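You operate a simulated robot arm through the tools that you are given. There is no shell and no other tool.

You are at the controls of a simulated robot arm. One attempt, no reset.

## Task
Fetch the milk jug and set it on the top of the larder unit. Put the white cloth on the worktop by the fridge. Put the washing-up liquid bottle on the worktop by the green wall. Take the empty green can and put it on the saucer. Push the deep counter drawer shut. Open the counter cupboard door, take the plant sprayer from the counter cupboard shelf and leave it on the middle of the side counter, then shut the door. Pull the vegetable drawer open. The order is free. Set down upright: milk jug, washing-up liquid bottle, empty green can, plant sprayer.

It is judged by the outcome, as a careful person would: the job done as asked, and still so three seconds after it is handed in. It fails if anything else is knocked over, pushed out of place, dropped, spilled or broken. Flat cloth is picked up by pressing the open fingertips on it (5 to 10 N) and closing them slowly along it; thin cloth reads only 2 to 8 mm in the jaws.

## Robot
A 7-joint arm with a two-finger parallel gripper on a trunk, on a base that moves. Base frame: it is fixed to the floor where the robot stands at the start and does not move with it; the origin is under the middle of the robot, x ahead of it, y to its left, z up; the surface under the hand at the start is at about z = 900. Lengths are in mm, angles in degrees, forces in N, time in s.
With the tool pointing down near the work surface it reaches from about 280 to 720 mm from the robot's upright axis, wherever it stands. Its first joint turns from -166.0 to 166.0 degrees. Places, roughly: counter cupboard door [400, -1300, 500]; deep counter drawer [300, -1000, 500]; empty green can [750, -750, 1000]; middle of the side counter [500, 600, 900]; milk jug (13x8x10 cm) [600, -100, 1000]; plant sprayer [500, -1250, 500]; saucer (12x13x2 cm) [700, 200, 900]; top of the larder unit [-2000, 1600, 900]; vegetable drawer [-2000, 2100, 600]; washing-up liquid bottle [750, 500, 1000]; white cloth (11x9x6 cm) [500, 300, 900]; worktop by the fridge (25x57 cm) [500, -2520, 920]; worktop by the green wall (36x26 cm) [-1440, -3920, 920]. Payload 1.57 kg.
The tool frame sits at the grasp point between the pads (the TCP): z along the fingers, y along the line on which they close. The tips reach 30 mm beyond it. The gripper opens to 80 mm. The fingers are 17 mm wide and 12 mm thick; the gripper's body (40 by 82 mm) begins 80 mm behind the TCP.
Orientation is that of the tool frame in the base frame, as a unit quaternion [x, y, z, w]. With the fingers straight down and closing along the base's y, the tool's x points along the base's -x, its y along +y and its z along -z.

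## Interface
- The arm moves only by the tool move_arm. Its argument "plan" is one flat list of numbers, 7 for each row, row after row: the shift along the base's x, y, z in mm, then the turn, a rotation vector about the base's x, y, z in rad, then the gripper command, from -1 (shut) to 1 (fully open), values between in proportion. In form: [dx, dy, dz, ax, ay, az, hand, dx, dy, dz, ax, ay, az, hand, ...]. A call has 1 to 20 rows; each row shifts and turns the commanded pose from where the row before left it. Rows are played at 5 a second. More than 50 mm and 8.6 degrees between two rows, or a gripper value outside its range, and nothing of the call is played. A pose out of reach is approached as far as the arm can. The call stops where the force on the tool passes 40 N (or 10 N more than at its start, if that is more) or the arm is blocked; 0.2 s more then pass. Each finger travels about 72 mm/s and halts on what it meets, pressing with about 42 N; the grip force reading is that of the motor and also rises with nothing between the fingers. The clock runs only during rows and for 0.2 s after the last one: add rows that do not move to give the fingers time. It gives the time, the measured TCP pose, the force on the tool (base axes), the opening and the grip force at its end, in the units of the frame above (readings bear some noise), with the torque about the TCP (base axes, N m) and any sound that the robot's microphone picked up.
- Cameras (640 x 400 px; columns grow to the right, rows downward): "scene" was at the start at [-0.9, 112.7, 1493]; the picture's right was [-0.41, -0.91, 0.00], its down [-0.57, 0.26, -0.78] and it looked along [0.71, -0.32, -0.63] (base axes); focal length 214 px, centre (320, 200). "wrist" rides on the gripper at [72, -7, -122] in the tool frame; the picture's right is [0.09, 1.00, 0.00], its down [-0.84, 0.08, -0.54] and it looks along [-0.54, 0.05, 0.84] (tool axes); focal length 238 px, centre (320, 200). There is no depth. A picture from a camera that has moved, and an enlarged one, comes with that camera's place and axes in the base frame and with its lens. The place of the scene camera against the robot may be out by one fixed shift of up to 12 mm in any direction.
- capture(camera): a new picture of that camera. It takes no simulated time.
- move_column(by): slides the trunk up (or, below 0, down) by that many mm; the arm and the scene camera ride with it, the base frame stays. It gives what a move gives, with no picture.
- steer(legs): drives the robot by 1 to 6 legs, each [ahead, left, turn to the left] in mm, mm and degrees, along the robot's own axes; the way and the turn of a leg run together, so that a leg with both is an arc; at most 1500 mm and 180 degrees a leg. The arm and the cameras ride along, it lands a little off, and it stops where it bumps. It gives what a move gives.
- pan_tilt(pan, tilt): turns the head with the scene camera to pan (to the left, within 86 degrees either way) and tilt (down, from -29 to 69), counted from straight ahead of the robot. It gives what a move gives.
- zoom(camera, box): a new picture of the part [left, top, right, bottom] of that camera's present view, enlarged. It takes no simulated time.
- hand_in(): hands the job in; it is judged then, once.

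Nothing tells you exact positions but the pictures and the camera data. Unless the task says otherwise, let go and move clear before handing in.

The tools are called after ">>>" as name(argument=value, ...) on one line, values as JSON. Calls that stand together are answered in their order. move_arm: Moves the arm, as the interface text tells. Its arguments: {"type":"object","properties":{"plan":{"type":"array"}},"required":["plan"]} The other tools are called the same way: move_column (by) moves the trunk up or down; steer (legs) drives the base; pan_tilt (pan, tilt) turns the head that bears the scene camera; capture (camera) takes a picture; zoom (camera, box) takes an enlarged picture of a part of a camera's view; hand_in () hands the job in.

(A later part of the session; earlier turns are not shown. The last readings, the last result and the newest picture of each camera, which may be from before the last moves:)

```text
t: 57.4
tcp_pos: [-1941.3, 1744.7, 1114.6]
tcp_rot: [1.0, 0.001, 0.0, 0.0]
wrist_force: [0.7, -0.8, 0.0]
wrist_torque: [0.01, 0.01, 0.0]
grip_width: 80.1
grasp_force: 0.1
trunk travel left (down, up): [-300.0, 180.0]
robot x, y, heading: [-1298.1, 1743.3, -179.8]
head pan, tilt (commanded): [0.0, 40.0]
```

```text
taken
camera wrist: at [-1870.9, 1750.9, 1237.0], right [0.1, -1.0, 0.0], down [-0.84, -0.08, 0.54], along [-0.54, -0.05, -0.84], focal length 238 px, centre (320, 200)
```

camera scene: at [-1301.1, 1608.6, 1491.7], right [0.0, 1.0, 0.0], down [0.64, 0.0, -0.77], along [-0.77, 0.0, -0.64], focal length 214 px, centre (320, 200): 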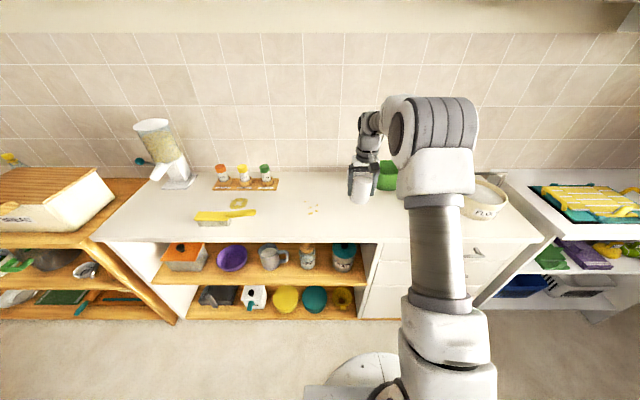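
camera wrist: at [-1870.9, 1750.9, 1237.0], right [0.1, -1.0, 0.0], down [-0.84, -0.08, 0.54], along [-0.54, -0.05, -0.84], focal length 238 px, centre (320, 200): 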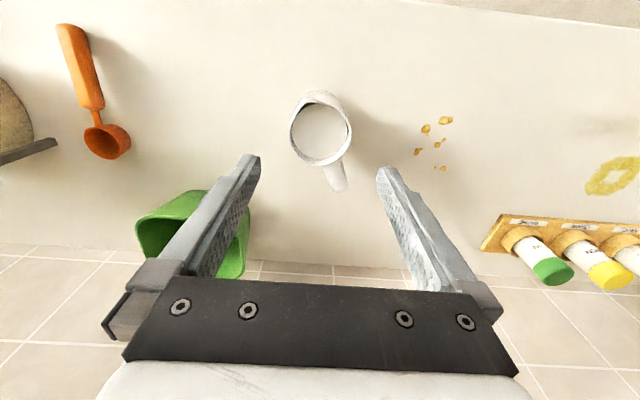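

The jug stands on the larder top with milk intact. Now I'll retract the arm, back away, and examine the drawers closely.

>>> move_arm(plan=[45, 0, 0, 0, 0, 0, 1, 48, 0, 0, 0, 0, 0, 1, 48, 0, 0, 0, 0, 0, 1, 48, 0, 0, 0, 0, 0, 1, 48, 0, 0, 0, 0, 0, 1, 30, 0, 0, 0, 0, 0, 0.5])

>>> steer(legs=[[-250, 0, 0], [0, -250, 0]])

>>> pan_tilt(pan=10, tilt=45)

>>> capture(camera="scene")

>>> capture(camera="wrist")

```text
t: 58.8
tcp_pos: [-1676.3, 1738.2, 1113.3]
tcp_rot: [1.0, 0.002, 0.001, 0.0]
wrist_force: [0.1, 0.0, 0.1]
wrist_torque: [-0.02, -0.02, 0.06]
grip_width: 59.7
grasp_force: 0.0
trunk travel left (down, up): [-300.0, 180.0]
robot x, y, heading: [-1294.7, 1740.4, -179.8]
head pan, tilt (commanded): [0.0, 40.0]
```

```text
t: 63.1
tcp_pos: [-1421.3, 1997.9, 1113.7]
tcp_rot: [1.0, -0.003, -0.001, 0.0]
wrist_force: [1.0, 0.9, 0.3]
wrist_torque: [0.0, 0.0, -0.01]
grip_width: 59.9
grasp_force: 0.2
trunk travel left (down, up): [-300.0, 180.0]
robot x, y, heading: [-1042.6, 1995.2, 179.6]
head pan, tilt (commanded): [0.0, 40.0]
```

```text
t: 63.9
tcp_pos: [-1421.7, 1998.1, 1114.1]
tcp_rot: [1.0, -0.003, 0.0, 0.0]
wrist_force: [0.1, 0.2, 0.0]
wrist_torque: [0.01, -0.02, 0.05]
grip_width: 59.8
grasp_force: 0.2
trunk travel left (down, up): [-300.0, 180.0]
robot x, y, heading: [-1044.2, 1999.3, 179.9]
head pan, tilt (commanded): [10.0, 45.0]
```

```text
taken
camera scene: at [-1042.7, 1851.1, 1484.5], right [-0.17, 0.99, 0.0], down [0.7, 0.12, -0.71], along [-0.7, -0.12, -0.71], focal length 214 px, centre (320, 200)
```

scene: 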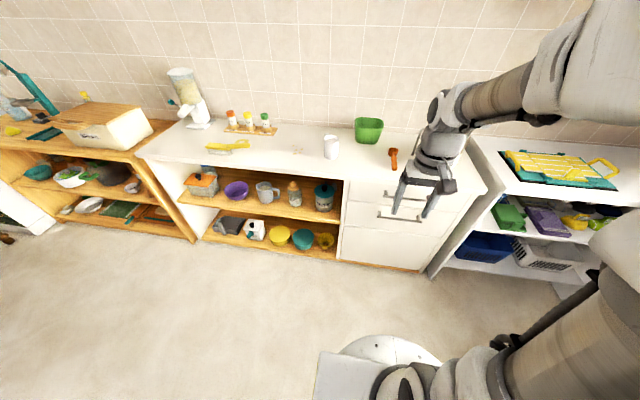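

```text
taken
camera wrist: at [-1350.9, 2004.5, 1236.5], right [0.09, -1.0, 0.0], down [-0.84, -0.07, 0.54], along [-0.54, -0.05, -0.84], focal length 238 px, centre (320, 200)
```

wrist: 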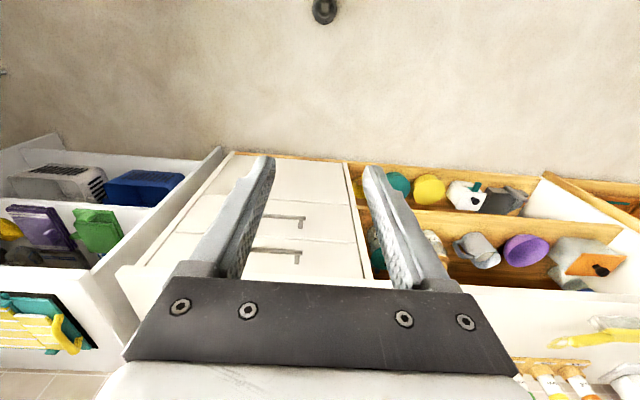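

I'll zoom in on the drawer fronts to decide which is the vegetable drawer.

>>> zoom(camera="scene", box=[320, 150, 500, 280])

>>> zoom(camera="wrist", box=[200, 140, 400, 290])

```text
3.08 times, centred on (410, 215) of scene
camera zoom: at [-1042.7, 1851.1, 1484.5], right [-0.17, 0.99, 0.0], down [0.7, 0.12, -0.71], along [-0.7, -0.12, -0.71], focal length 660 px, centre (43, 154)
```

zoom: 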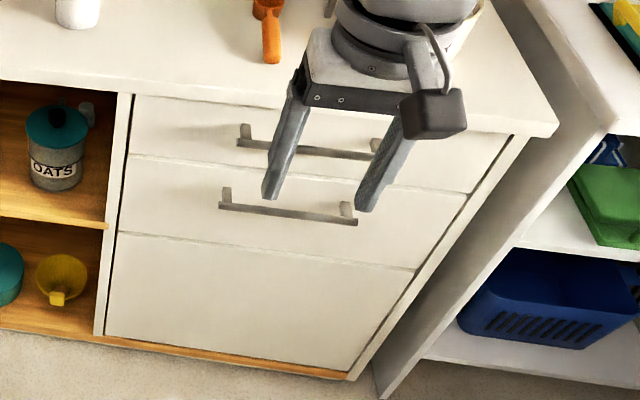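

```text
2.67 times, centred on (300, 215) of wrist
camera zoom: at [-1350.9, 2004.5, 1236.5], right [0.09, -1.0, 0.0], down [-0.84, -0.07, 0.54], along [-0.54, -0.05, -0.84], focal length 636 px, centre (373, 160)
```

zoom: 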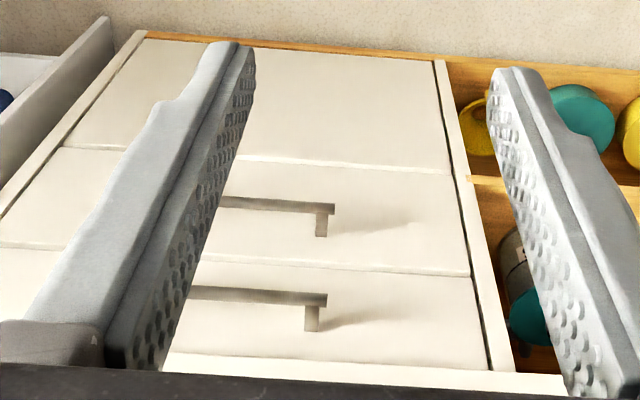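

Two drawers have handles; the second (handle ≈ [-1780, 2114, 690]) matches the vegetable drawer's height. I'll lower the trunk and turn the tool horizontal with the fingers closing vertically.

>>> move_column(by=-250)

>>> move_arm(plan=[-20, 0, 0, 0, 0, 0.143, 1, -20, 0, 0, 0, 0, 0.143, 1, -20, 0, 0, 0, 0, 0.143, 1, -20, 0, 0, 0, 0, 0.143, 1, -20, 0, 0, 0, 0, 0.143, 1, -20, 0, 0, 0, 0, 0.143, 1, -20, 0, 0, 0, 0, 0.143, 1, -20, 0, 0, 0, 0, 0.143, 1, -20, 0, 0, 0, 0, 0.143, 1, -20, 0, 0, 0, 0, 0.143, 1, 0, 0, 0, 0, 0, 0.141, 1, 0, 0, 0, 0, 0, 0, 1])

>>> capture(camera="scene")

```text
t: 66.4
tcp_pos: [-1420.9, 1998.1, 863.3]
tcp_rot: [1.0, -0.002, -0.001, 0.0]
wrist_force: [0.3, -0.8, -0.6]
wrist_torque: [0.02, -0.06, 0.0]
grip_width: 59.8
grasp_force: 0.2
trunk travel left (down, up): [-50.0, 430.0]
robot x, y, heading: [-1042.1, 2000.8, 179.7]
head pan, tilt (commanded): [10.0, 45.0]
```

```text
t: 69.0
tcp_pos: [-1622.6, 1998.2, 862.5]
tcp_rot: [0.708, 0.706, 0.0, -0.001]
wrist_force: [0.3, 0.0, -1.1]
wrist_torque: [0.0, 0.0, 0.01]
grip_width: 80.0
grasp_force: 0.1
trunk travel left (down, up): [-50.0, 430.0]
robot x, y, heading: [-1043.5, 1997.1, 179.6]
head pan, tilt (commanded): [10.0, 45.0]
```

```text
taken
camera scene: at [-1042.6, 1851.1, 1234.4], right [-0.17, 0.99, 0.0], down [0.7, 0.12, -0.71], along [-0.7, -0.12, -0.71], focal length 214 px, centre (320, 200)
```

scene: 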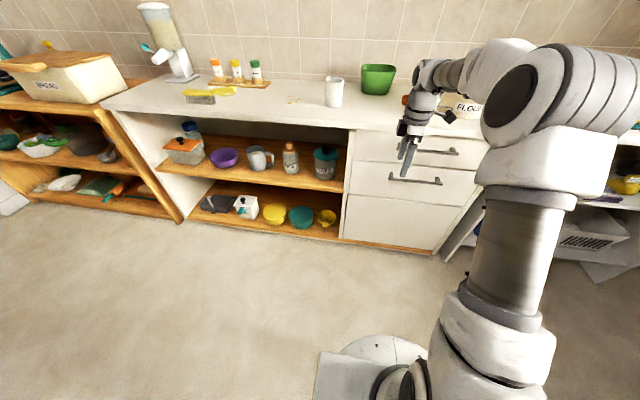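

The tool is yawed. Now I'll pitch it forward while lowering and sliding to the handle's height and centre.

>>> move_arm(plan=[5, 10, -15, 0, 0.143, 0, 1, 5, 10, -15, 0, 0.143, 0, 1, 5, 10, -15, 0, 0.143, 0, 1, 5, 10, -15, 0, 0.143, 0, 1, 5, 10, -15, 0, 0.143, 0, 1, 5, 10, -15, 0, 0.143, 0, 1, 0, 10, -15, 0, 0.143, 0, 1, 0, 10, -15, 0, 0.143, 0, 1, 0, 10, -15, 0, 0.143, 0, 1, 0, 10, -15, 0, 0.143, 0, 1, 0, 10, -12, 0, 0.141, 0, 1, 0, 0, 0, 0, 0, 0, 1])

>>> capture(camera="scene")

>>> capture(camera="wrist")

```text
t: 71.6
tcp_pos: [-1590.8, 2106.6, 703.5]
tcp_rot: [0.502, 0.498, -0.501, -0.499]
wrist_force: [-0.7, -0.2, 0.1]
wrist_torque: [-0.02, 0.01, -0.01]
grip_width: 80.1
grasp_force: 0.0
trunk travel left (down, up): [-50.0, 430.0]
robot x, y, heading: [-1041.8, 1996.4, 179.6]
head pan, tilt (commanded): [10.0, 45.0]
```

```text
taken
camera scene: at [-1042.6, 1851.0, 1234.4], right [-0.17, 0.99, 0.0], down [0.7, 0.12, -0.71], along [-0.7, -0.12, -0.71], focal length 214 px, centre (320, 200)
```

scene: 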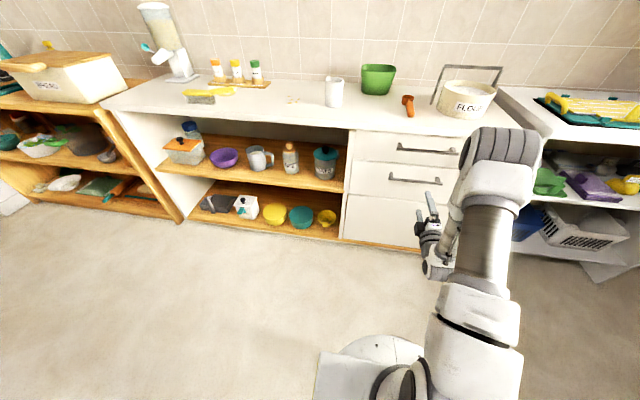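

```text
taken
camera wrist: at [-1470.6, 2178.0, 709.4], right [0.0, 0.09, -1.0], down [0.54, -0.84, -0.07], along [-0.84, -0.54, -0.05], focal length 238 px, centre (320, 200)
```

wrist: 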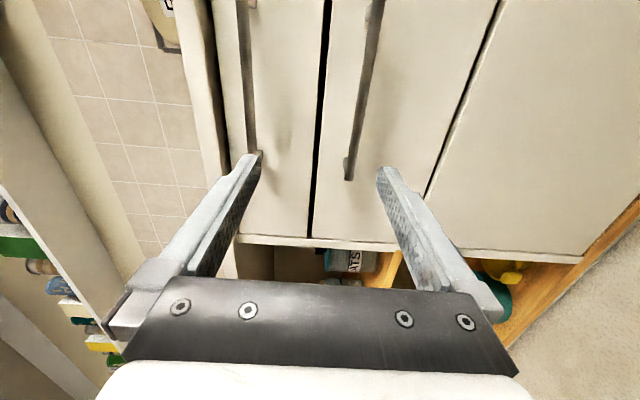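

From this side view, the vegetable drawer's handle is at about x = -1803, z = 648, y = 2020–2238. I'll align with it and approach partway.

>>> move_arm(plan=[-10, 10, -20, 0, 0, 0, 1, -20, 10, -20, 0, 0, 0, 1, -30, 0, -15, 0, 0, 0, 1, -40, 0, 0, 0, 0, 0, 1, 0, 0, 0, 0, 0, 0, 1])

>>> capture(camera="wrist")

>>> zoom(camera="scene", box=[330, 110, 510, 240])

```text
t: 72.8
tcp_pos: [-1692.8, 2126.3, 647.2]
tcp_rot: [0.501, 0.499, -0.501, -0.499]
wrist_force: [-1.0, 0.4, 0.2]
wrist_torque: [-0.02, 0.02, 0.01]
grip_width: 79.8
grasp_force: 0.0
trunk travel left (down, up): [-50.0, 430.0]
robot x, y, heading: [-1043.4, 1997.3, 179.8]
head pan, tilt (commanded): [10.0, 45.0]
```

```text
taken
camera wrist: at [-1572.2, 2197.5, 654.3], right [0.0, 0.09, -1.0], down [0.54, -0.84, -0.07], along [-0.84, -0.54, -0.05], focal length 238 px, centre (320, 200)
```

wrist: 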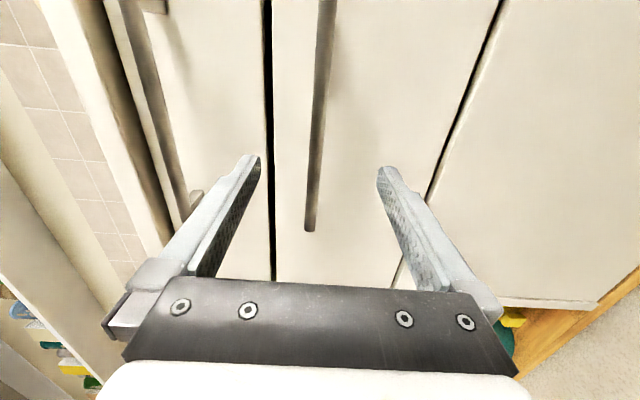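

```text
3.08 times, centred on (420, 175) of scene
camera zoom: at [-1042.6, 1851.1, 1234.4], right [-0.17, 0.99, 0.0], down [0.7, 0.12, -0.71], along [-0.7, -0.12, -0.71], focal length 660 px, centre (12, 277)
```

zoom: 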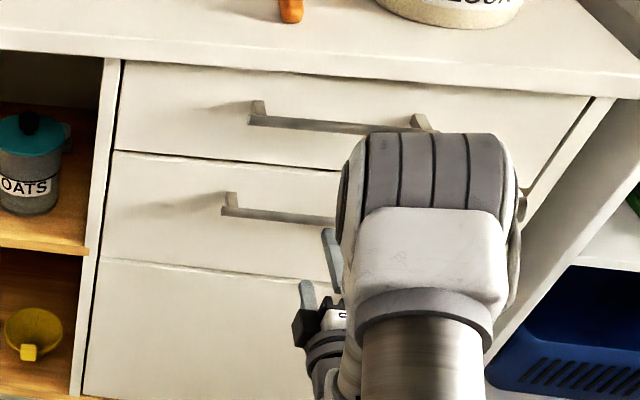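

The bar lies between the open fingers at z ≈ 650. I'll advance, then creep forward in small steps.

>>> move_arm(plan=[-30, 0, 1, 0, 0, 0, 1, -30, 0, 1, 0, 0, 0, 1, -15, 0, 0, 0, 0, 0, 1, 0, 0, 0, 0, 0, 0, 1])

>>> capture(camera="wrist")

```text
t: 73.8
tcp_pos: [-1768.1, 2126.7, 648.6]
tcp_rot: [0.502, 0.498, -0.501, -0.499]
wrist_force: [0.0, -0.5, 0.0]
wrist_torque: [0.0, 0.02, 0.02]
grip_width: 79.9
grasp_force: 0.0
trunk travel left (down, up): [-50.0, 430.0]
robot x, y, heading: [-1045.9, 1996.6, 179.5]
head pan, tilt (commanded): [10.0, 45.0]
```

```text
taken
camera wrist: at [-1647.7, 2199.0, 655.7], right [0.0, 0.09, -1.0], down [0.54, -0.84, -0.07], along [-0.84, -0.54, -0.05], focal length 238 px, centre (320, 200)
```

wrist: 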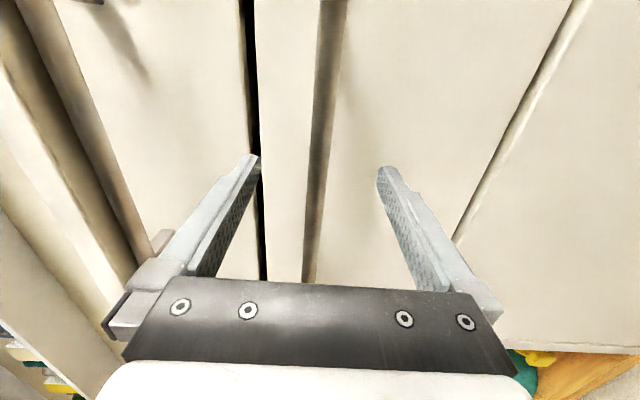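

>>> move_arm(plan=[-6, 0, 0, 0, 0, 0, 1, -6, 0, 0, 0, 0, 0, 1, -6, 0, 0, 0, 0, 0, 1, 0, 0, 0, 0, 0, 0, 1])

>>> move_arm(plan=[0, 0, 0, 0, 0, 0, 0.4, 0, 0, 0, 0, 0, 0, 0, 0, 0, 0, 0, 0, 0, -0.5, 0, 0, 0, 0, 0, 0, -1, 0, 0, 0, 0, 0, 0, -1])

>>> capture(camera="wrist")

```text
t: 74.8
tcp_pos: [-1785.5, 2128.3, 648.4]
tcp_rot: [-0.501, -0.499, 0.501, 0.499]
wrist_force: [-0.4, -0.3, 0.2]
wrist_torque: [0.0, 0.02, 0.01]
grip_width: 79.7
grasp_force: 0.0
trunk travel left (down, up): [-50.0, 430.0]
robot x, y, heading: [-1040.6, 1997.0, 179.8]
head pan, tilt (commanded): [10.0, 45.0]
```

```text
t: 76.0
tcp_pos: [-1785.1, 2128.5, 650.2]
tcp_rot: [-0.501, -0.498, 0.502, 0.499]
wrist_force: [-0.6, 0.7, 5.4]
wrist_torque: [0.25, 0.06, 0.05]
grip_width: 13.7
grasp_force: 29.9
trunk travel left (down, up): [-50.0, 430.0]
robot x, y, heading: [-1042.8, 1994.9, 179.8]
head pan, tilt (commanded): [10.0, 45.0]
```

```text
taken
camera wrist: at [-1664.1, 2199.8, 656.7], right [0.0, 0.09, -1.0], down [0.54, -0.84, -0.07], along [-0.84, -0.54, -0.05], focal length 238 px, centre (320, 200)
```

wrist: 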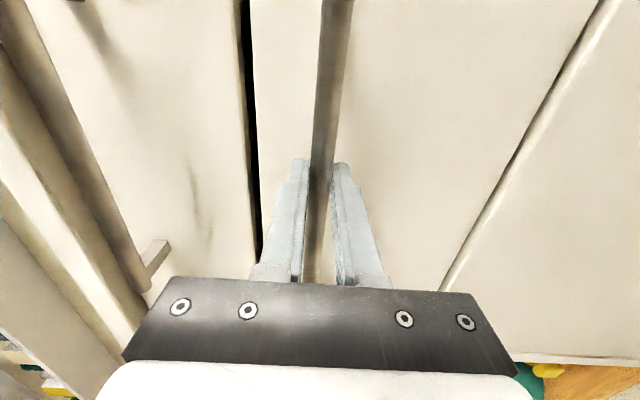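

The bar is gripped (13.7 mm). I'll pull the drawer slowly along +x.

>>> move_arm(plan=[5, 0, 1, 0, 0, 0, -1, 8, 0, 0, 0, 0, 0, -1, 10, 0, 0, 0, 0, 0, -1, 12, 0, 0, 0, 0, 0, -1, 12, 0, 0, 0, 0, 0, -1, 12, 0, 0, 0, 0, 0, -1, 0, 0, 0, 0, 0, 0, -1])

>>> capture(camera="wrist")

>>> capture(camera="scene")

```text
t: 77.6
tcp_pos: [-1725.6, 2128.1, 649.3]
tcp_rot: [-0.501, -0.499, 0.501, 0.499]
wrist_force: [-1.2, -3.1, 3.2]
wrist_torque: [0.2, 0.07, -0.75]
grip_width: 13.8
grasp_force: 30.3
trunk travel left (down, up): [-50.0, 430.0]
robot x, y, heading: [-1041.3, 1995.1, 179.7]
head pan, tilt (commanded): [10.0, 45.0]
```

```text
taken
camera wrist: at [-1603.9, 2199.9, 657.0], right [0.0, 0.09, -1.0], down [0.54, -0.84, -0.07], along [-0.84, -0.54, -0.05], focal length 238 px, centre (320, 200)
```

wrist: 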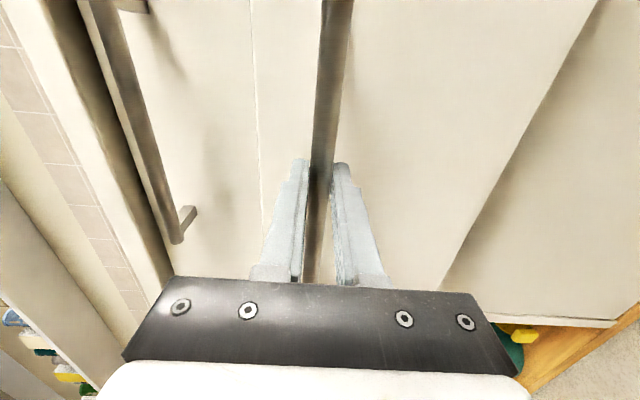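

```text
taken
camera scene: at [-1042.3, 1850.9, 1234.4], right [-0.17, 0.99, 0.0], down [0.7, 0.12, -0.71], along [-0.7, -0.12, -0.71], focal length 214 px, centre (320, 200)
```

scene: 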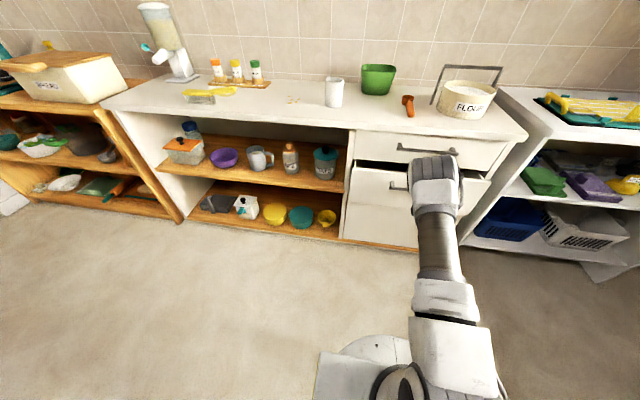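

The drawer is sliding out nicely. I'll continue pulling.

>>> move_arm(plan=[12, 0, 0, 0, 0, 0, -1, 15, 0, 0, 0, 0, 0, -1, 18, 0, 0, 0, 0, 0, -1, 18, 0, 0, 0, 0, 0, -1, 18, 0, 0, 0, 0, 0, -1, 18, 0, 0, 0, 0, 0, -1, 18, 0, 0, 0, 0, 0, -1, 18, 0, 0, 0, 0, 0, -1, 15, 0, 0, 0, 0, 0, -1, 10, 0, 0, 0, 0, 0, -1, 0, 0, 0, 0, 0, 0, -1])

>>> capture(camera="wrist")

>>> capture(camera="scene")

```text
t: 80.0
tcp_pos: [-1567.0, 2127.9, 649.1]
tcp_rot: [-0.5, -0.499, 0.503, 0.498]
wrist_force: [-0.8, -26.1, 7.5]
wrist_torque: [0.23, 0.11, 0.19]
grip_width: 13.7
grasp_force: 30.2
trunk travel left (down, up): [-50.0, 430.0]
robot x, y, heading: [-1044.3, 1999.6, 179.7]
head pan, tilt (commanded): [10.0, 45.0]
```

```text
taken
camera wrist: at [-1445.1, 2200.5, 656.7], right [0.0, 0.09, -1.0], down [0.54, -0.84, -0.07], along [-0.84, -0.54, -0.05], focal length 238 px, centre (320, 200)
```

wrist: 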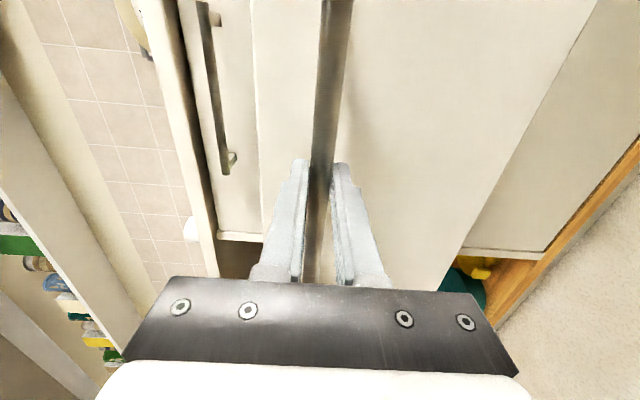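

```text
taken
camera scene: at [-1042.1, 1849.9, 1234.3], right [-0.17, 0.99, 0.0], down [0.7, 0.12, -0.71], along [-0.7, -0.12, -0.71], focal length 214 px, centre (320, 200)
```

scene: 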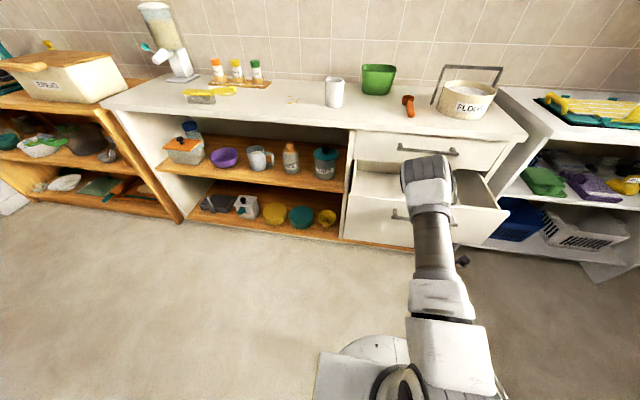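

Opened about 218 mm, with some side load building up. I'll relieve it sideways and pull further.

>>> move_arm(plan=[0, -2, 0, 0, 0, 0, -1, 8, -1, 0, 0, 0, 0, -1, 10, 0, 0, 0, 0, 0, -1, 10, 0, 0, 0, 0, 0, -1, 0, 0, 0, 0, 0, 0, -1])

>>> capture(camera="scene")

```text
t: 81.2
tcp_pos: [-1538.1, 2128.6, 649.5]
tcp_rot: [0.502, 0.498, -0.499, -0.501]
wrist_force: [-1.9, -3.1, 8.6]
wrist_torque: [0.17, 0.08, -0.63]
grip_width: 13.7
grasp_force: 30.4
trunk travel left (down, up): [-50.0, 430.0]
robot x, y, heading: [-1042.4, 1996.5, 179.6]
head pan, tilt (commanded): [10.0, 45.0]
```

```text
taken
camera scene: at [-1042.3, 1850.9, 1234.4], right [-0.17, 0.99, 0.0], down [0.7, 0.12, -0.71], along [-0.7, -0.12, -0.71], focal length 214 px, centre (320, 200)
```

scene: 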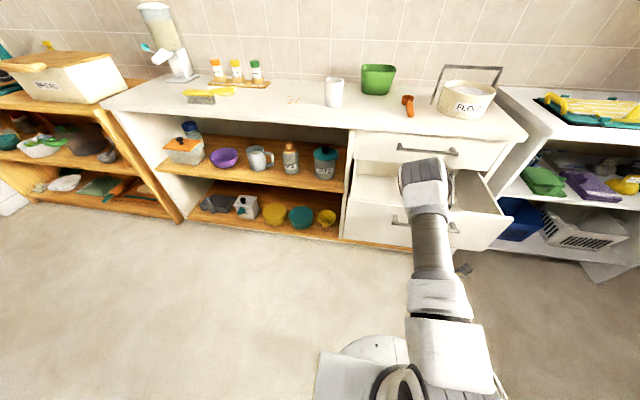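

>>> move_arm(plan=[10, 0, 0, 0, 0, 0, -1, 12, 0, 0, 0, 0, 0, -1, 12, 0, 0, 0, 0, 0, -1, 12, 0, 0, 0, 0, 0, -1, 10, 0, 0, 0, 0, 0, -1, 0, 0, 0, 0, 0, 0, -1])

>>> capture(camera="scene")

>>> capture(camera="wrist")

```text
t: 81.8
tcp_pos: [-1524.9, 2128.7, 649.8]
tcp_rot: [-0.501, -0.496, 0.502, 0.501]
wrist_force: [-0.6, -2.2, 8.3]
wrist_torque: [0.25, 0.1, 0.22]
grip_width: 13.5
grasp_force: 30.4
trunk travel left (down, up): [-50.0, 430.0]
robot x, y, heading: [-1042.3, 2001.6, 179.5]
head pan, tilt (commanded): [10.0, 45.0]
stopped in row 2: the force on the tool passed its limit at 44 N (the readings are from after the stop); the commanded pose is now the measured one
```

```text
taken
camera scene: at [-1042.4, 1851.0, 1234.2], right [-0.17, 0.99, 0.0], down [0.7, 0.12, -0.71], along [-0.7, -0.12, -0.71], focal length 214 px, centre (320, 200)
```

scene: 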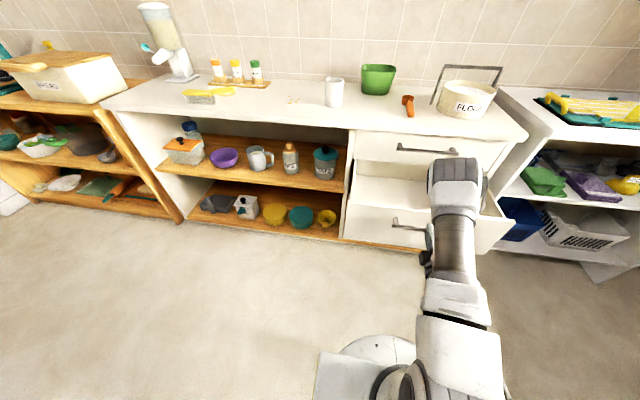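

```text
taken
camera wrist: at [-1403.6, 2199.9, 655.9], right [-0.01, 0.09, -1.0], down [0.54, -0.84, -0.08], along [-0.84, -0.54, -0.04], focal length 238 px, centre (320, 200)
```

wrist: 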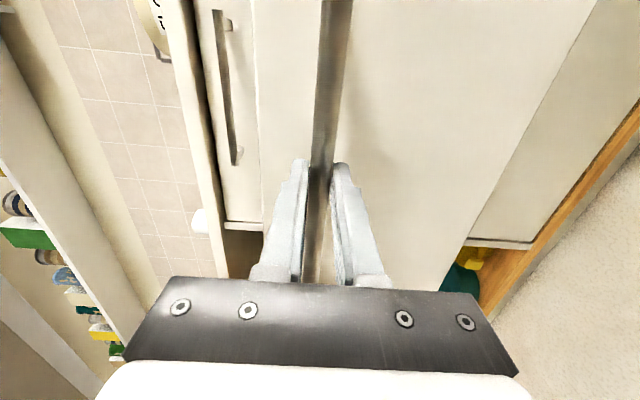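

It stopped at about 260 mm of travel. I'll test with a small pull whether that is the drawer's end stop.

>>> move_arm(plan=[4, 0, 0, 0, 0, 0, -1, 4, 0, 0, 0, 0, 0, -1, 4, 0, 0, 0, 0, 0, -1, 0, 0, 0, 0, 0, 0, -1])

```text
t: 82.8
tcp_pos: [-1513.8, 2129.4, 650.5]
tcp_rot: [-0.501, -0.496, 0.503, 0.5]
wrist_force: [-27.7, 1.4, 11.1]
wrist_torque: [0.28, 0.24, 0.0]
grip_width: 13.5
grasp_force: 29.9
trunk travel left (down, up): [-50.0, 430.0]
robot x, y, heading: [-1045.2, 1997.7, 179.6]
head pan, tilt (commanded): [10.0, 45.0]
```

That resistance is the end stop (about 270 mm open). I'll ease off, release, and back the base away.

>>> move_arm(plan=[-4, 0, 0, 0, 0, 0, -1, 0, 0, 0, 0, 0, 0, -0.5, 0, 0, 0, 0, 0, 0, 0.3, 0, 0, 0, 0, 0, 0, 0.7, 0, 0, 0, 0, 0, 0, 0.7])

>>> steer(legs=[[-300, 0, 0]])

>>> capture(camera="scene")

>>> capture(camera="wrist")

```text
t: 84.0
tcp_pos: [-1516.3, 2128.7, 648.9]
tcp_rot: [0.503, 0.496, -0.501, -0.5]
wrist_force: [-0.5, -0.4, 0.1]
wrist_torque: [0.0, 0.02, 0.02]
grip_width: 68.0
grasp_force: 0.0
trunk travel left (down, up): [-50.0, 430.0]
robot x, y, heading: [-1042.1, 1997.8, 179.7]
head pan, tilt (commanded): [10.0, 45.0]
```

```text
t: 86.5
tcp_pos: [-1221.0, 2126.6, 649.2]
tcp_rot: [0.502, 0.496, -0.502, -0.5]
wrist_force: [0.1, 0.0, 0.1]
wrist_torque: [-0.03, 0.0, -0.01]
grip_width: 67.9
grasp_force: 0.0
trunk travel left (down, up): [-50.0, 430.0]
robot x, y, heading: [-749.2, 1998.0, 179.9]
head pan, tilt (commanded): [10.0, 45.0]
```

```text
taken
camera scene: at [-747.1, 1849.8, 1234.4], right [-0.17, 0.99, 0.0], down [0.7, 0.12, -0.71], along [-0.7, -0.12, -0.71], focal length 214 px, centre (320, 200)
```

scene: 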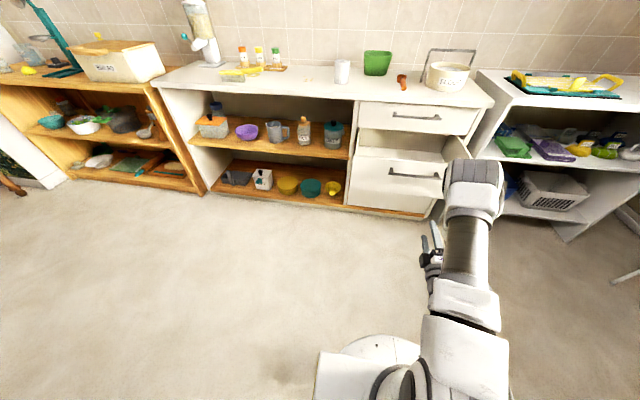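

```text
taken
camera wrist: at [-1100.5, 2197.9, 654.7], right [0.0, 0.08, -1.0], down [0.54, -0.84, -0.07], along [-0.84, -0.54, -0.04], focal length 238 px, centre (320, 200)
```

wrist: 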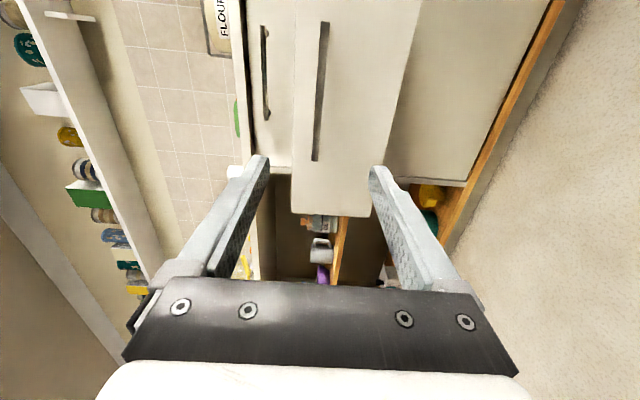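

The vegetable drawer is open. I'll return the tool to pointing down and raise the trunk, then drive back to the counter for the washing-up bottle.

>>> move_arm(plan=[-5, -10, 12, 0, -0.143, 0, 0.7, -5, -10, 15, 0, -0.143, 0, 0.7, -5, -10, 15, 0, -0.143, 0, 0.7, -5, -10, 15, 0, -0.143, 0, 0.7, -5, -10, 15, 0, -0.143, 0, 0.7, -5, -10, 15, 0, -0.143, 0, 0.7, 0, -10, 15, 0, -0.143, 0, 0.7, 0, -10, 15, 0, -0.143, 0, 0.7, 0, -10, 15, 0, -0.143, 0, 0.7, 0, -10, 15, 0, -0.143, 0, 0.7, 0, -10, 15, 0, -0.141, 0, 0.7, 0, 0, 0, 0, 0, 0, 0.7])

>>> move_arm(plan=[10, 0, 0, 0, 0, -0.143, 1, 10, 0, 0, 0, 0, -0.143, 1, 10, 0, 0, 0, 0, -0.143, 1, 0, 0, 0, 0, 0, -0.143, 1, 0, 0, 0, 0, 0, -0.143, 1, 0, 0, 0, 0, 0, -0.143, 1, 0, 0, 0, 0, 0, -0.143, 1, 0, 0, 0, 0, 0, -0.143, 1, 0, 0, 0, 0, 0, -0.143, 1, 0, 0, 0, 0, 0, -0.143, 1, 0, 0, 0, 0, 0, -0.141, 1, 0, 0, 0, 0, 0, 0, 1])

>>> move_column(by=250)

>>> capture(camera="scene")

```text
t: 89.1
tcp_pos: [-1250.0, 2016.8, 801.3]
tcp_rot: [0.71, 0.705, 0.001, -0.001]
wrist_force: [0.0, -0.1, 0.6]
wrist_torque: [-0.01, -0.01, 0.0]
grip_width: 67.9
grasp_force: 0.1
out of reach, approached as far as the arm can: row 7
trunk travel left (down, up): [-50.0, 430.0]
robot x, y, heading: [-745.6, 1995.1, 179.8]
head pan, tilt (commanded): [10.0, 45.0]
```

```text
t: 91.7
tcp_pos: [-1219.3, 2016.8, 801.1]
tcp_rot: [1.0, -0.004, 0.002, -0.002]
wrist_force: [-0.5, -0.2, 0.3]
wrist_torque: [0.01, 0.02, -0.01]
grip_width: 80.2
grasp_force: 0.0
trunk travel left (down, up): [-50.0, 430.0]
robot x, y, heading: [-749.5, 1995.1, 179.7]
head pan, tilt (commanded): [10.0, 45.0]
```

```text
t: 94.3
tcp_pos: [-1219.2, 2017.0, 1050.9]
tcp_rot: [1.0, -0.003, 0.002, -0.002]
wrist_force: [-0.1, -0.5, 0.1]
wrist_torque: [0.01, 0.0, 0.0]
grip_width: 80.0
grasp_force: 0.1
trunk travel left (down, up): [-300.0, 180.0]
robot x, y, heading: [-748.2, 1996.7, 180.0]
head pan, tilt (commanded): [10.0, 45.0]
```

```text
taken
camera scene: at [-747.1, 1849.8, 1484.4], right [-0.17, 0.99, 0.0], down [0.7, 0.12, -0.71], along [-0.7, -0.12, -0.71], focal length 214 px, centre (320, 200)
```

scene: 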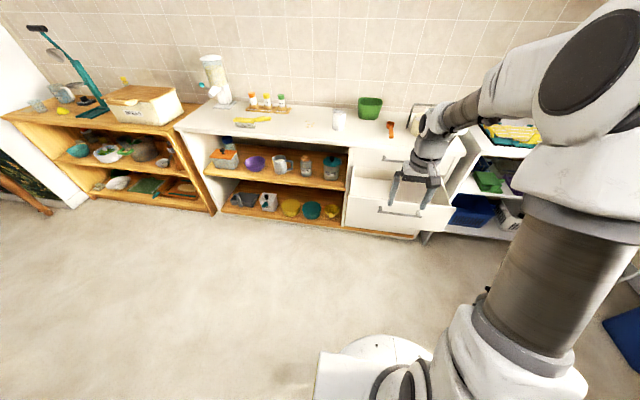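

I'll tuck the arm in, turn around and drive to stand in front of the washing-up bottle.

>>> move_arm(plan=[15, 0, 30, 0, 0, 0, 1, 25, -5, 40, 0, 0, 0, 1, 25, -5, 40, 0, 0, 0, 1, 25, -5, 20, 0, 0, 0, 1, 0, 0, 0, 0, 0, 0, 1])

>>> steer(legs=[[0, 0, -180], [0, -1380, 0], [600, 0, 0]])

>>> pan_tilt(pan=15, tilt=40)

>>> capture(camera="scene")

>>> capture(camera="wrist")

```text
t: 95.5
tcp_pos: [-1125.6, 2003.5, 1178.9]
tcp_rot: [1.0, -0.004, 0.002, -0.001]
wrist_force: [-0.2, 0.1, 0.1]
wrist_torque: [-0.02, 0.01, -0.01]
grip_width: 80.2
grasp_force: 0.1
trunk travel left (down, up): [-300.0, 180.0]
robot x, y, heading: [-747.5, 1997.6, 179.7]
head pan, tilt (commanded): [10.0, 45.0]
```

```text
t: 119.6
tcp_pos: [315.2, 687.3, 1177.6]
tcp_rot: [-0.03, 1.0, -0.002, -0.002]
wrist_force: [-0.2, 0.8, 0.1]
wrist_torque: [0.0, 0.02, -0.02]
grip_width: 80.1
grasp_force: 0.1
trunk travel left (down, up): [-300.0, 180.0]
robot x, y, heading: [-62.0, 667.1, 3.9]
head pan, tilt (commanded): [10.0, 45.0]
```

```text
t: 120.3
tcp_pos: [315.8, 686.8, 1178.1]
tcp_rot: [-0.029, 1.0, -0.001, -0.002]
wrist_force: [0.7, 0.1, -0.4]
wrist_torque: [-0.02, -0.02, -0.03]
grip_width: 80.0
grasp_force: 0.0
trunk travel left (down, up): [-300.0, 180.0]
robot x, y, heading: [-66.2, 669.6, 3.8]
head pan, tilt (commanded): [15.0, 40.0]
```

```text
taken
camera scene: at [-69.8, 838.9, 1491.7], right [0.32, -0.95, 0.0], down [-0.61, -0.21, -0.77], along [0.73, 0.24, -0.64], focal length 214 px, centre (320, 200)
```

scene: 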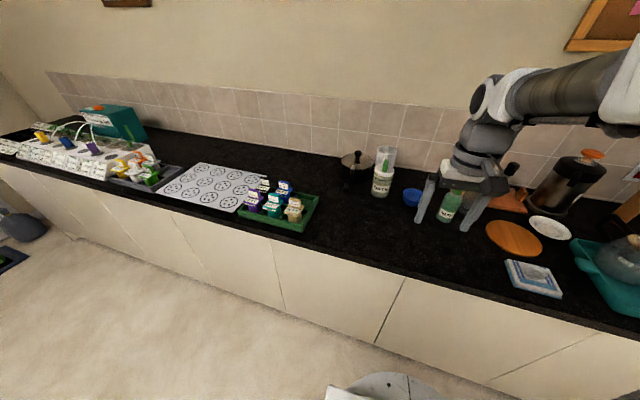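

```text
taken
camera wrist: at [243.9, 676.8, 1301.0], right [-0.15, 0.99, 0.0], down [0.83, 0.13, 0.54], along [0.53, 0.08, -0.84], focal length 238 px, centre (320, 200)
```

wrist: 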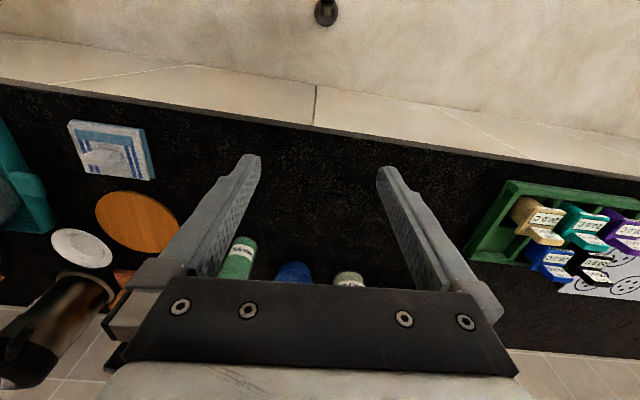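

I'll straighten the heading, move closer to the counter, and centre on the bottle.

>>> steer(legs=[[0, 0, -3.9], [90, -110, 0]])

>>> capture(camera="scene")

>>> capture(camera="wrist")

```text
t: 122.3
tcp_pos: [404.9, 551.3, 1178.3]
tcp_rot: [0.005, 1.0, -0.002, -0.001]
wrist_force: [-0.3, 0.8, -0.2]
wrist_torque: [0.0, 0.0, -0.02]
grip_width: 79.9
grasp_force: 0.0
trunk travel left (down, up): [-300.0, 180.0]
robot x, y, heading: [23.4, 561.2, -0.4]
head pan, tilt (commanded): [15.0, 40.0]
```

```text
taken
camera scene: at [30.1, 728.8, 1491.7], right [0.25, -0.97, 0.0], down [-0.62, -0.16, -0.77], along [0.74, 0.19, -0.64], focal length 214 px, centre (320, 200)
```

scene: 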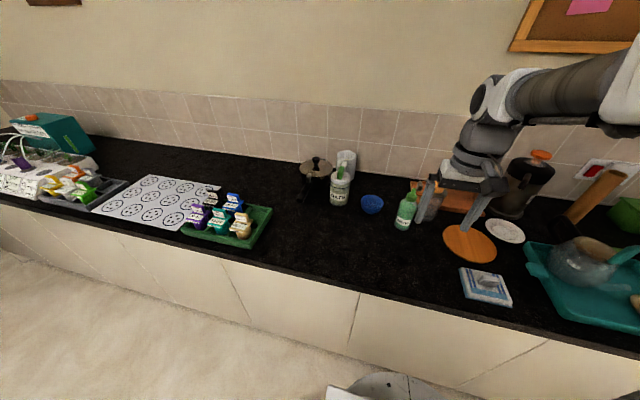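

```text
taken
camera wrist: at [332.5, 545.3, 1301.0], right [-0.08, 1.0, 0.0], down [0.84, 0.07, 0.54], along [0.54, 0.04, -0.84], focal length 238 px, centre (320, 200)
```

wrist: 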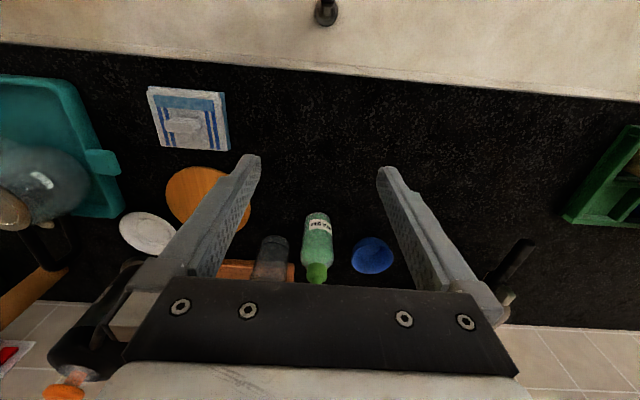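

The bottle is at about [648, 565], roughly 57 mm wide with its tip near z = 1045. I'll hover over it.

>>> move_arm(plan=[40, 2, 0, 0, 0, 0, 1, 45, 3, 0, 0, 0, 0, 1, 45, 3, 0, 0, 0, 0, 1, 45, 3, 0, 0, 0, 0, 1, 45, 3, 0, 0, 0, 0, 1, 23, 0, -20, 0, 0, 0, 1, 0, 0, -30, 0, 0, 0, 1, 0, 0, 0, 0, 0, 0, 1])

>>> capture(camera="wrist")

>>> zoom(camera="scene", box=[320, 110, 500, 250])

```text
t: 124.1
tcp_pos: [647.7, 564.8, 1128.3]
tcp_rot: [0.004, 1.0, -0.001, -0.002]
wrist_force: [-0.3, -0.1, 0.8]
wrist_torque: [-0.03, 0.0, 0.02]
grip_width: 80.1
grasp_force: 0.1
trunk travel left (down, up): [-300.0, 180.0]
robot x, y, heading: [23.8, 556.4, -0.4]
head pan, tilt (commanded): [15.0, 40.0]
```

```text
taken
camera wrist: at [575.2, 559.1, 1250.8], right [-0.08, 1.0, 0.0], down [0.84, 0.07, 0.54], along [0.54, 0.04, -0.84], focal length 238 px, centre (320, 200)
```

wrist: 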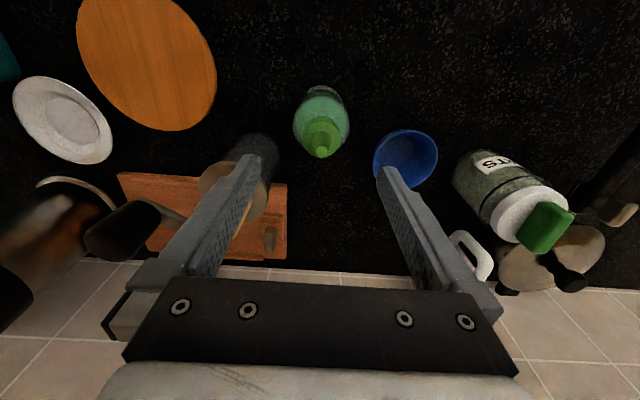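

```text
2.86 times, centred on (410, 180) of scene
camera zoom: at [30.1, 728.7, 1491.7], right [0.25, -0.97, 0.0], down [-0.62, -0.16, -0.77], along [0.74, 0.19, -0.64], focal length 613 px, centre (63, 257)
```

zoom: 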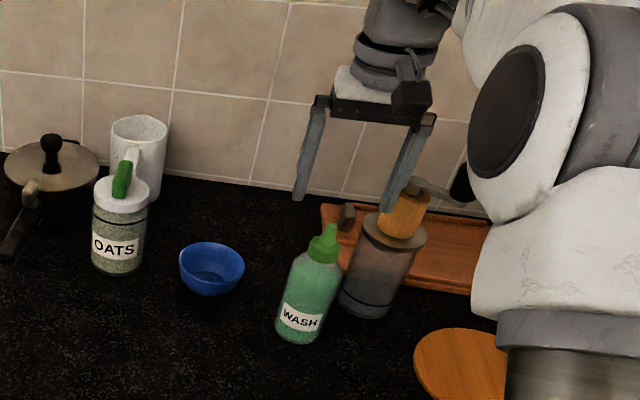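

Alignment looks good with clearance to the grinder and bowl. I'll descend around the bottle body.

>>> move_arm(plan=[4, 2, -25, 0, 0, 0, 1, 0, 0, -25, 0, 0, 0, 1, 0, 0, -25, 0, 0, 0, 1, 0, 0, -25, 0, 0, 0, 1, 0, 0, -25, 0, 0, 0, 1, 0, 0, -22, 0, 0, 0, 1, 0, 0, 0, 0, 0, 0, 1])

>>> capture(camera="wrist")

>>> zoom(camera="scene", box=[340, 130, 480, 240])

```text
t: 125.7
tcp_pos: [657.4, 566.2, 990.5]
tcp_rot: [0.004, 1.0, -0.002, 0.009]
wrist_force: [-1.8, -0.1, 14.9]
wrist_torque: [-0.03, -0.07, -0.03]
grip_width: 79.9
grasp_force: 0.1
trunk travel left (down, up): [-300.0, 180.0]
robot x, y, heading: [23.6, 562.0, -0.2]
head pan, tilt (commanded): [15.0, 40.0]
stopped in row 7: the force on the tool passed its limit at 43 N (the readings are from after the stop); the commanded pose is now the measured one
```

```text
taken
camera wrist: at [581.4, 560.6, 1113.1], right [-0.08, 1.0, 0.0], down [0.83, 0.07, 0.56], along [0.56, 0.04, -0.83], focal length 238 px, centre (320, 200)
```

wrist: 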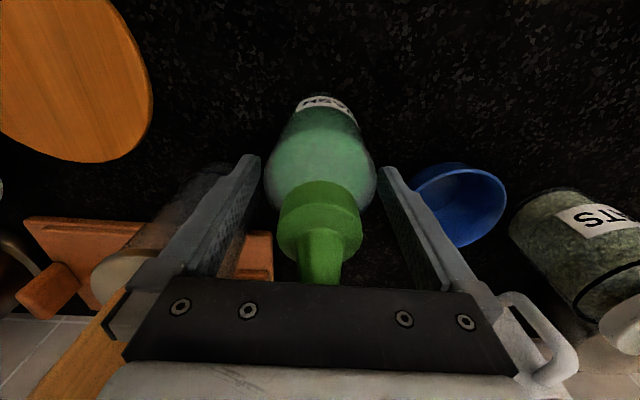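

```text
3.64 times, centred on (410, 185) of scene
camera zoom: at [28.5, 728.7, 1491.7], right [0.25, -0.97, 0.0], down [-0.62, -0.16, -0.77], along [0.74, 0.19, -0.64], focal length 780 px, centre (-7, 254)
```

zoom: 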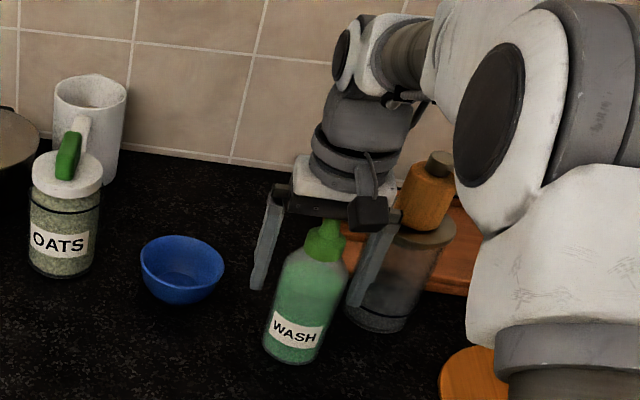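

The palm touched the bottle's tip (it is taller than I judged), so I'll back up 13 mm and correct the slight tilt before gripping.

>>> move_arm(plan=[0, 0, 6, 0, 0, 0, 1, -3, 0, 7, 0, 0.018, 0.004, 1, 0, 0, 0, 0, 0, 0, 1])

>>> capture(camera="wrist")

>>> zoom(camera="scene", box=[340, 130, 480, 240])

```text
t: 126.5
tcp_pos: [654.7, 566.0, 1001.4]
tcp_rot: [0.001, 1.0, -0.002, -0.003]
wrist_force: [-0.4, -0.2, -0.6]
wrist_torque: [0.01, -0.02, 0.02]
grip_width: 79.9
grasp_force: 0.0
trunk travel left (down, up): [-300.0, 180.0]
robot x, y, heading: [27.4, 560.1, -0.1]
head pan, tilt (commanded): [15.0, 40.0]
```

```text
taken
camera wrist: at [582.1, 559.9, 1124.4], right [-0.09, 1.0, 0.0], down [0.84, 0.08, 0.54], along [0.53, 0.04, -0.84], focal length 238 px, centre (320, 200)
```

wrist: 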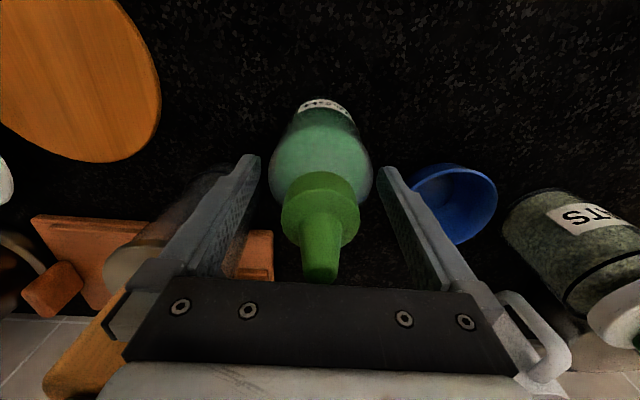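

```text
3.64 times, centred on (410, 185) of scene
camera zoom: at [30.0, 728.7, 1491.6], right [0.25, -0.97, 0.0], down [-0.62, -0.16, -0.77], along [0.74, 0.19, -0.64], focal length 780 px, centre (-7, 254)
```

zoom: 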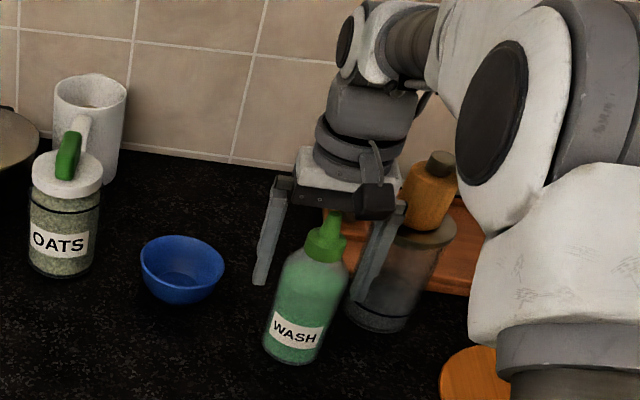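

Clear of the tip now. I'll close gently on the bottle body.

>>> move_arm(plan=[-3, 0, 0, 0, 0, 0, 0.8, 0, 0, 0, 0, 0, 0, 0.6, 0, 0, 0, 0, 0, 0, 0.45, 0, 0, 0, 0, 0, 0, 0.3, 0, 0, 0, 0, 0, 0, 0.1, 0, 0, 0, 0, 0, 0, -0.3, 0, 0, 0, 0, 0, 0, -1, 0, 0, 0, 0, 0, 0, -1])

>>> capture(camera="wrist")

```text
t: 128.3
tcp_pos: [651.2, 566.5, 1002.6]
tcp_rot: [0.002, 1.0, -0.002, -0.003]
wrist_force: [0.6, -0.9, 0.5]
wrist_torque: [0.09, -0.05, -0.02]
grip_width: 57.1
grasp_force: 42.1
trunk travel left (down, up): [-300.0, 180.0]
robot x, y, heading: [24.2, 558.4, -0.3]
head pan, tilt (commanded): [15.0, 40.0]
```

```text
taken
camera wrist: at [579.1, 559.7, 1125.2], right [-0.09, 1.0, 0.0], down [0.84, 0.08, 0.54], along [0.53, 0.04, -0.84], focal length 238 px, centre (320, 200)
```

wrist: 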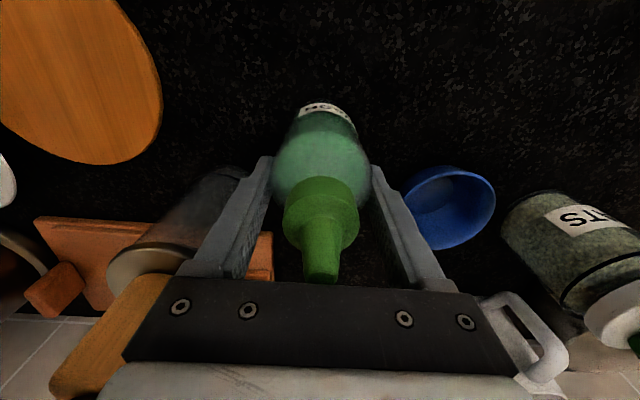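

Gripped at 57 mm. Lifting straight up.

>>> move_arm(plan=[0, 0, 8, 0, 0, 0, -1, 0, 0, 15, 0, 0, 0, -1, 0, 0, 25, 0, 0, 0, -1, 0, 0, 30, 0, 0, 0, -1, 0, 0, 35, 0, 0, 0, -1, 0, 0, 35, 0, 0, 0, -1, 0, 0, 35, 0, 0, 0, -1, 0, 0, 25, 0, 0, 0, -1, 0, 0, 10, 0, 0, 0, -1, 0, 0, 0, 0, 0, 0, -1])

>>> move_arm(plan=[-20, 0, 0, 0, 0, 0, -1, -40, 0, 0, 0, 0, 0, -1, -45, 0, 0, 0, 0, 0, -1, -45, 0, 0, 0, 0, 0, -1, -45, 0, 0, 0, 0, 0, -1, -40, 0, 0, 0, 0, 0, -1, -20, 0, 0, 0, 0, 0, -1, 0, 0, 0, 0, 0, 0, -1])

>>> capture(camera="wrist")

>>> capture(camera="scene")

```text
t: 130.5
tcp_pos: [649.3, 567.9, 1221.6]
tcp_rot: [0.002, 1.0, -0.002, -0.003]
wrist_force: [-0.2, -0.1, -3.9]
wrist_torque: [-0.02, -0.01, -0.04]
grip_width: 57.3
grasp_force: 42.0
trunk travel left (down, up): [-300.0, 180.0]
robot x, y, heading: [26.6, 556.7, -0.1]
head pan, tilt (commanded): [15.0, 40.0]
```

```text
t: 132.3
tcp_pos: [396.6, 563.3, 1219.0]
tcp_rot: [0.003, 1.0, -0.002, -0.003]
wrist_force: [-0.4, 0.2, -3.5]
wrist_torque: [0.02, -0.03, 0.01]
grip_width: 57.2
grasp_force: 41.9
trunk travel left (down, up): [-300.0, 180.0]
robot x, y, heading: [27.8, 558.3, -0.1]
head pan, tilt (commanded): [15.0, 40.0]
```

```text
taken
camera wrist: at [323.8, 558.1, 1341.7], right [-0.09, 1.0, 0.0], down [0.84, 0.08, 0.54], along [0.53, 0.04, -0.84], focal length 238 px, centre (320, 200)
```

wrist: 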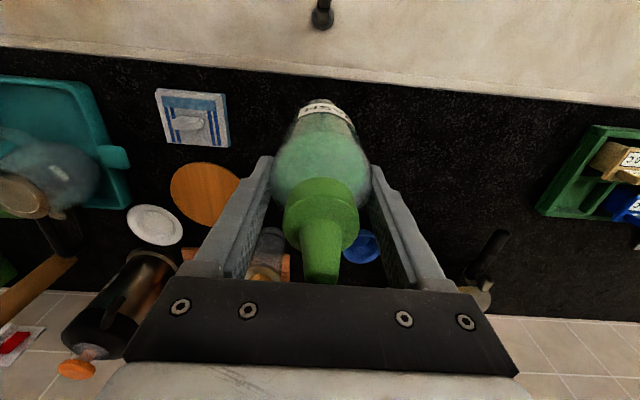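

```text
taken
camera scene: at [30.1, 728.7, 1491.7], right [0.25, -0.97, 0.0], down [-0.62, -0.16, -0.77], along [0.74, 0.19, -0.64], focal length 214 px, centre (320, 200)
```

scene: 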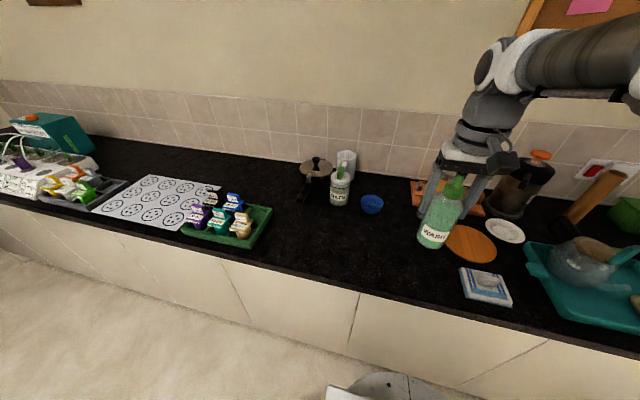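

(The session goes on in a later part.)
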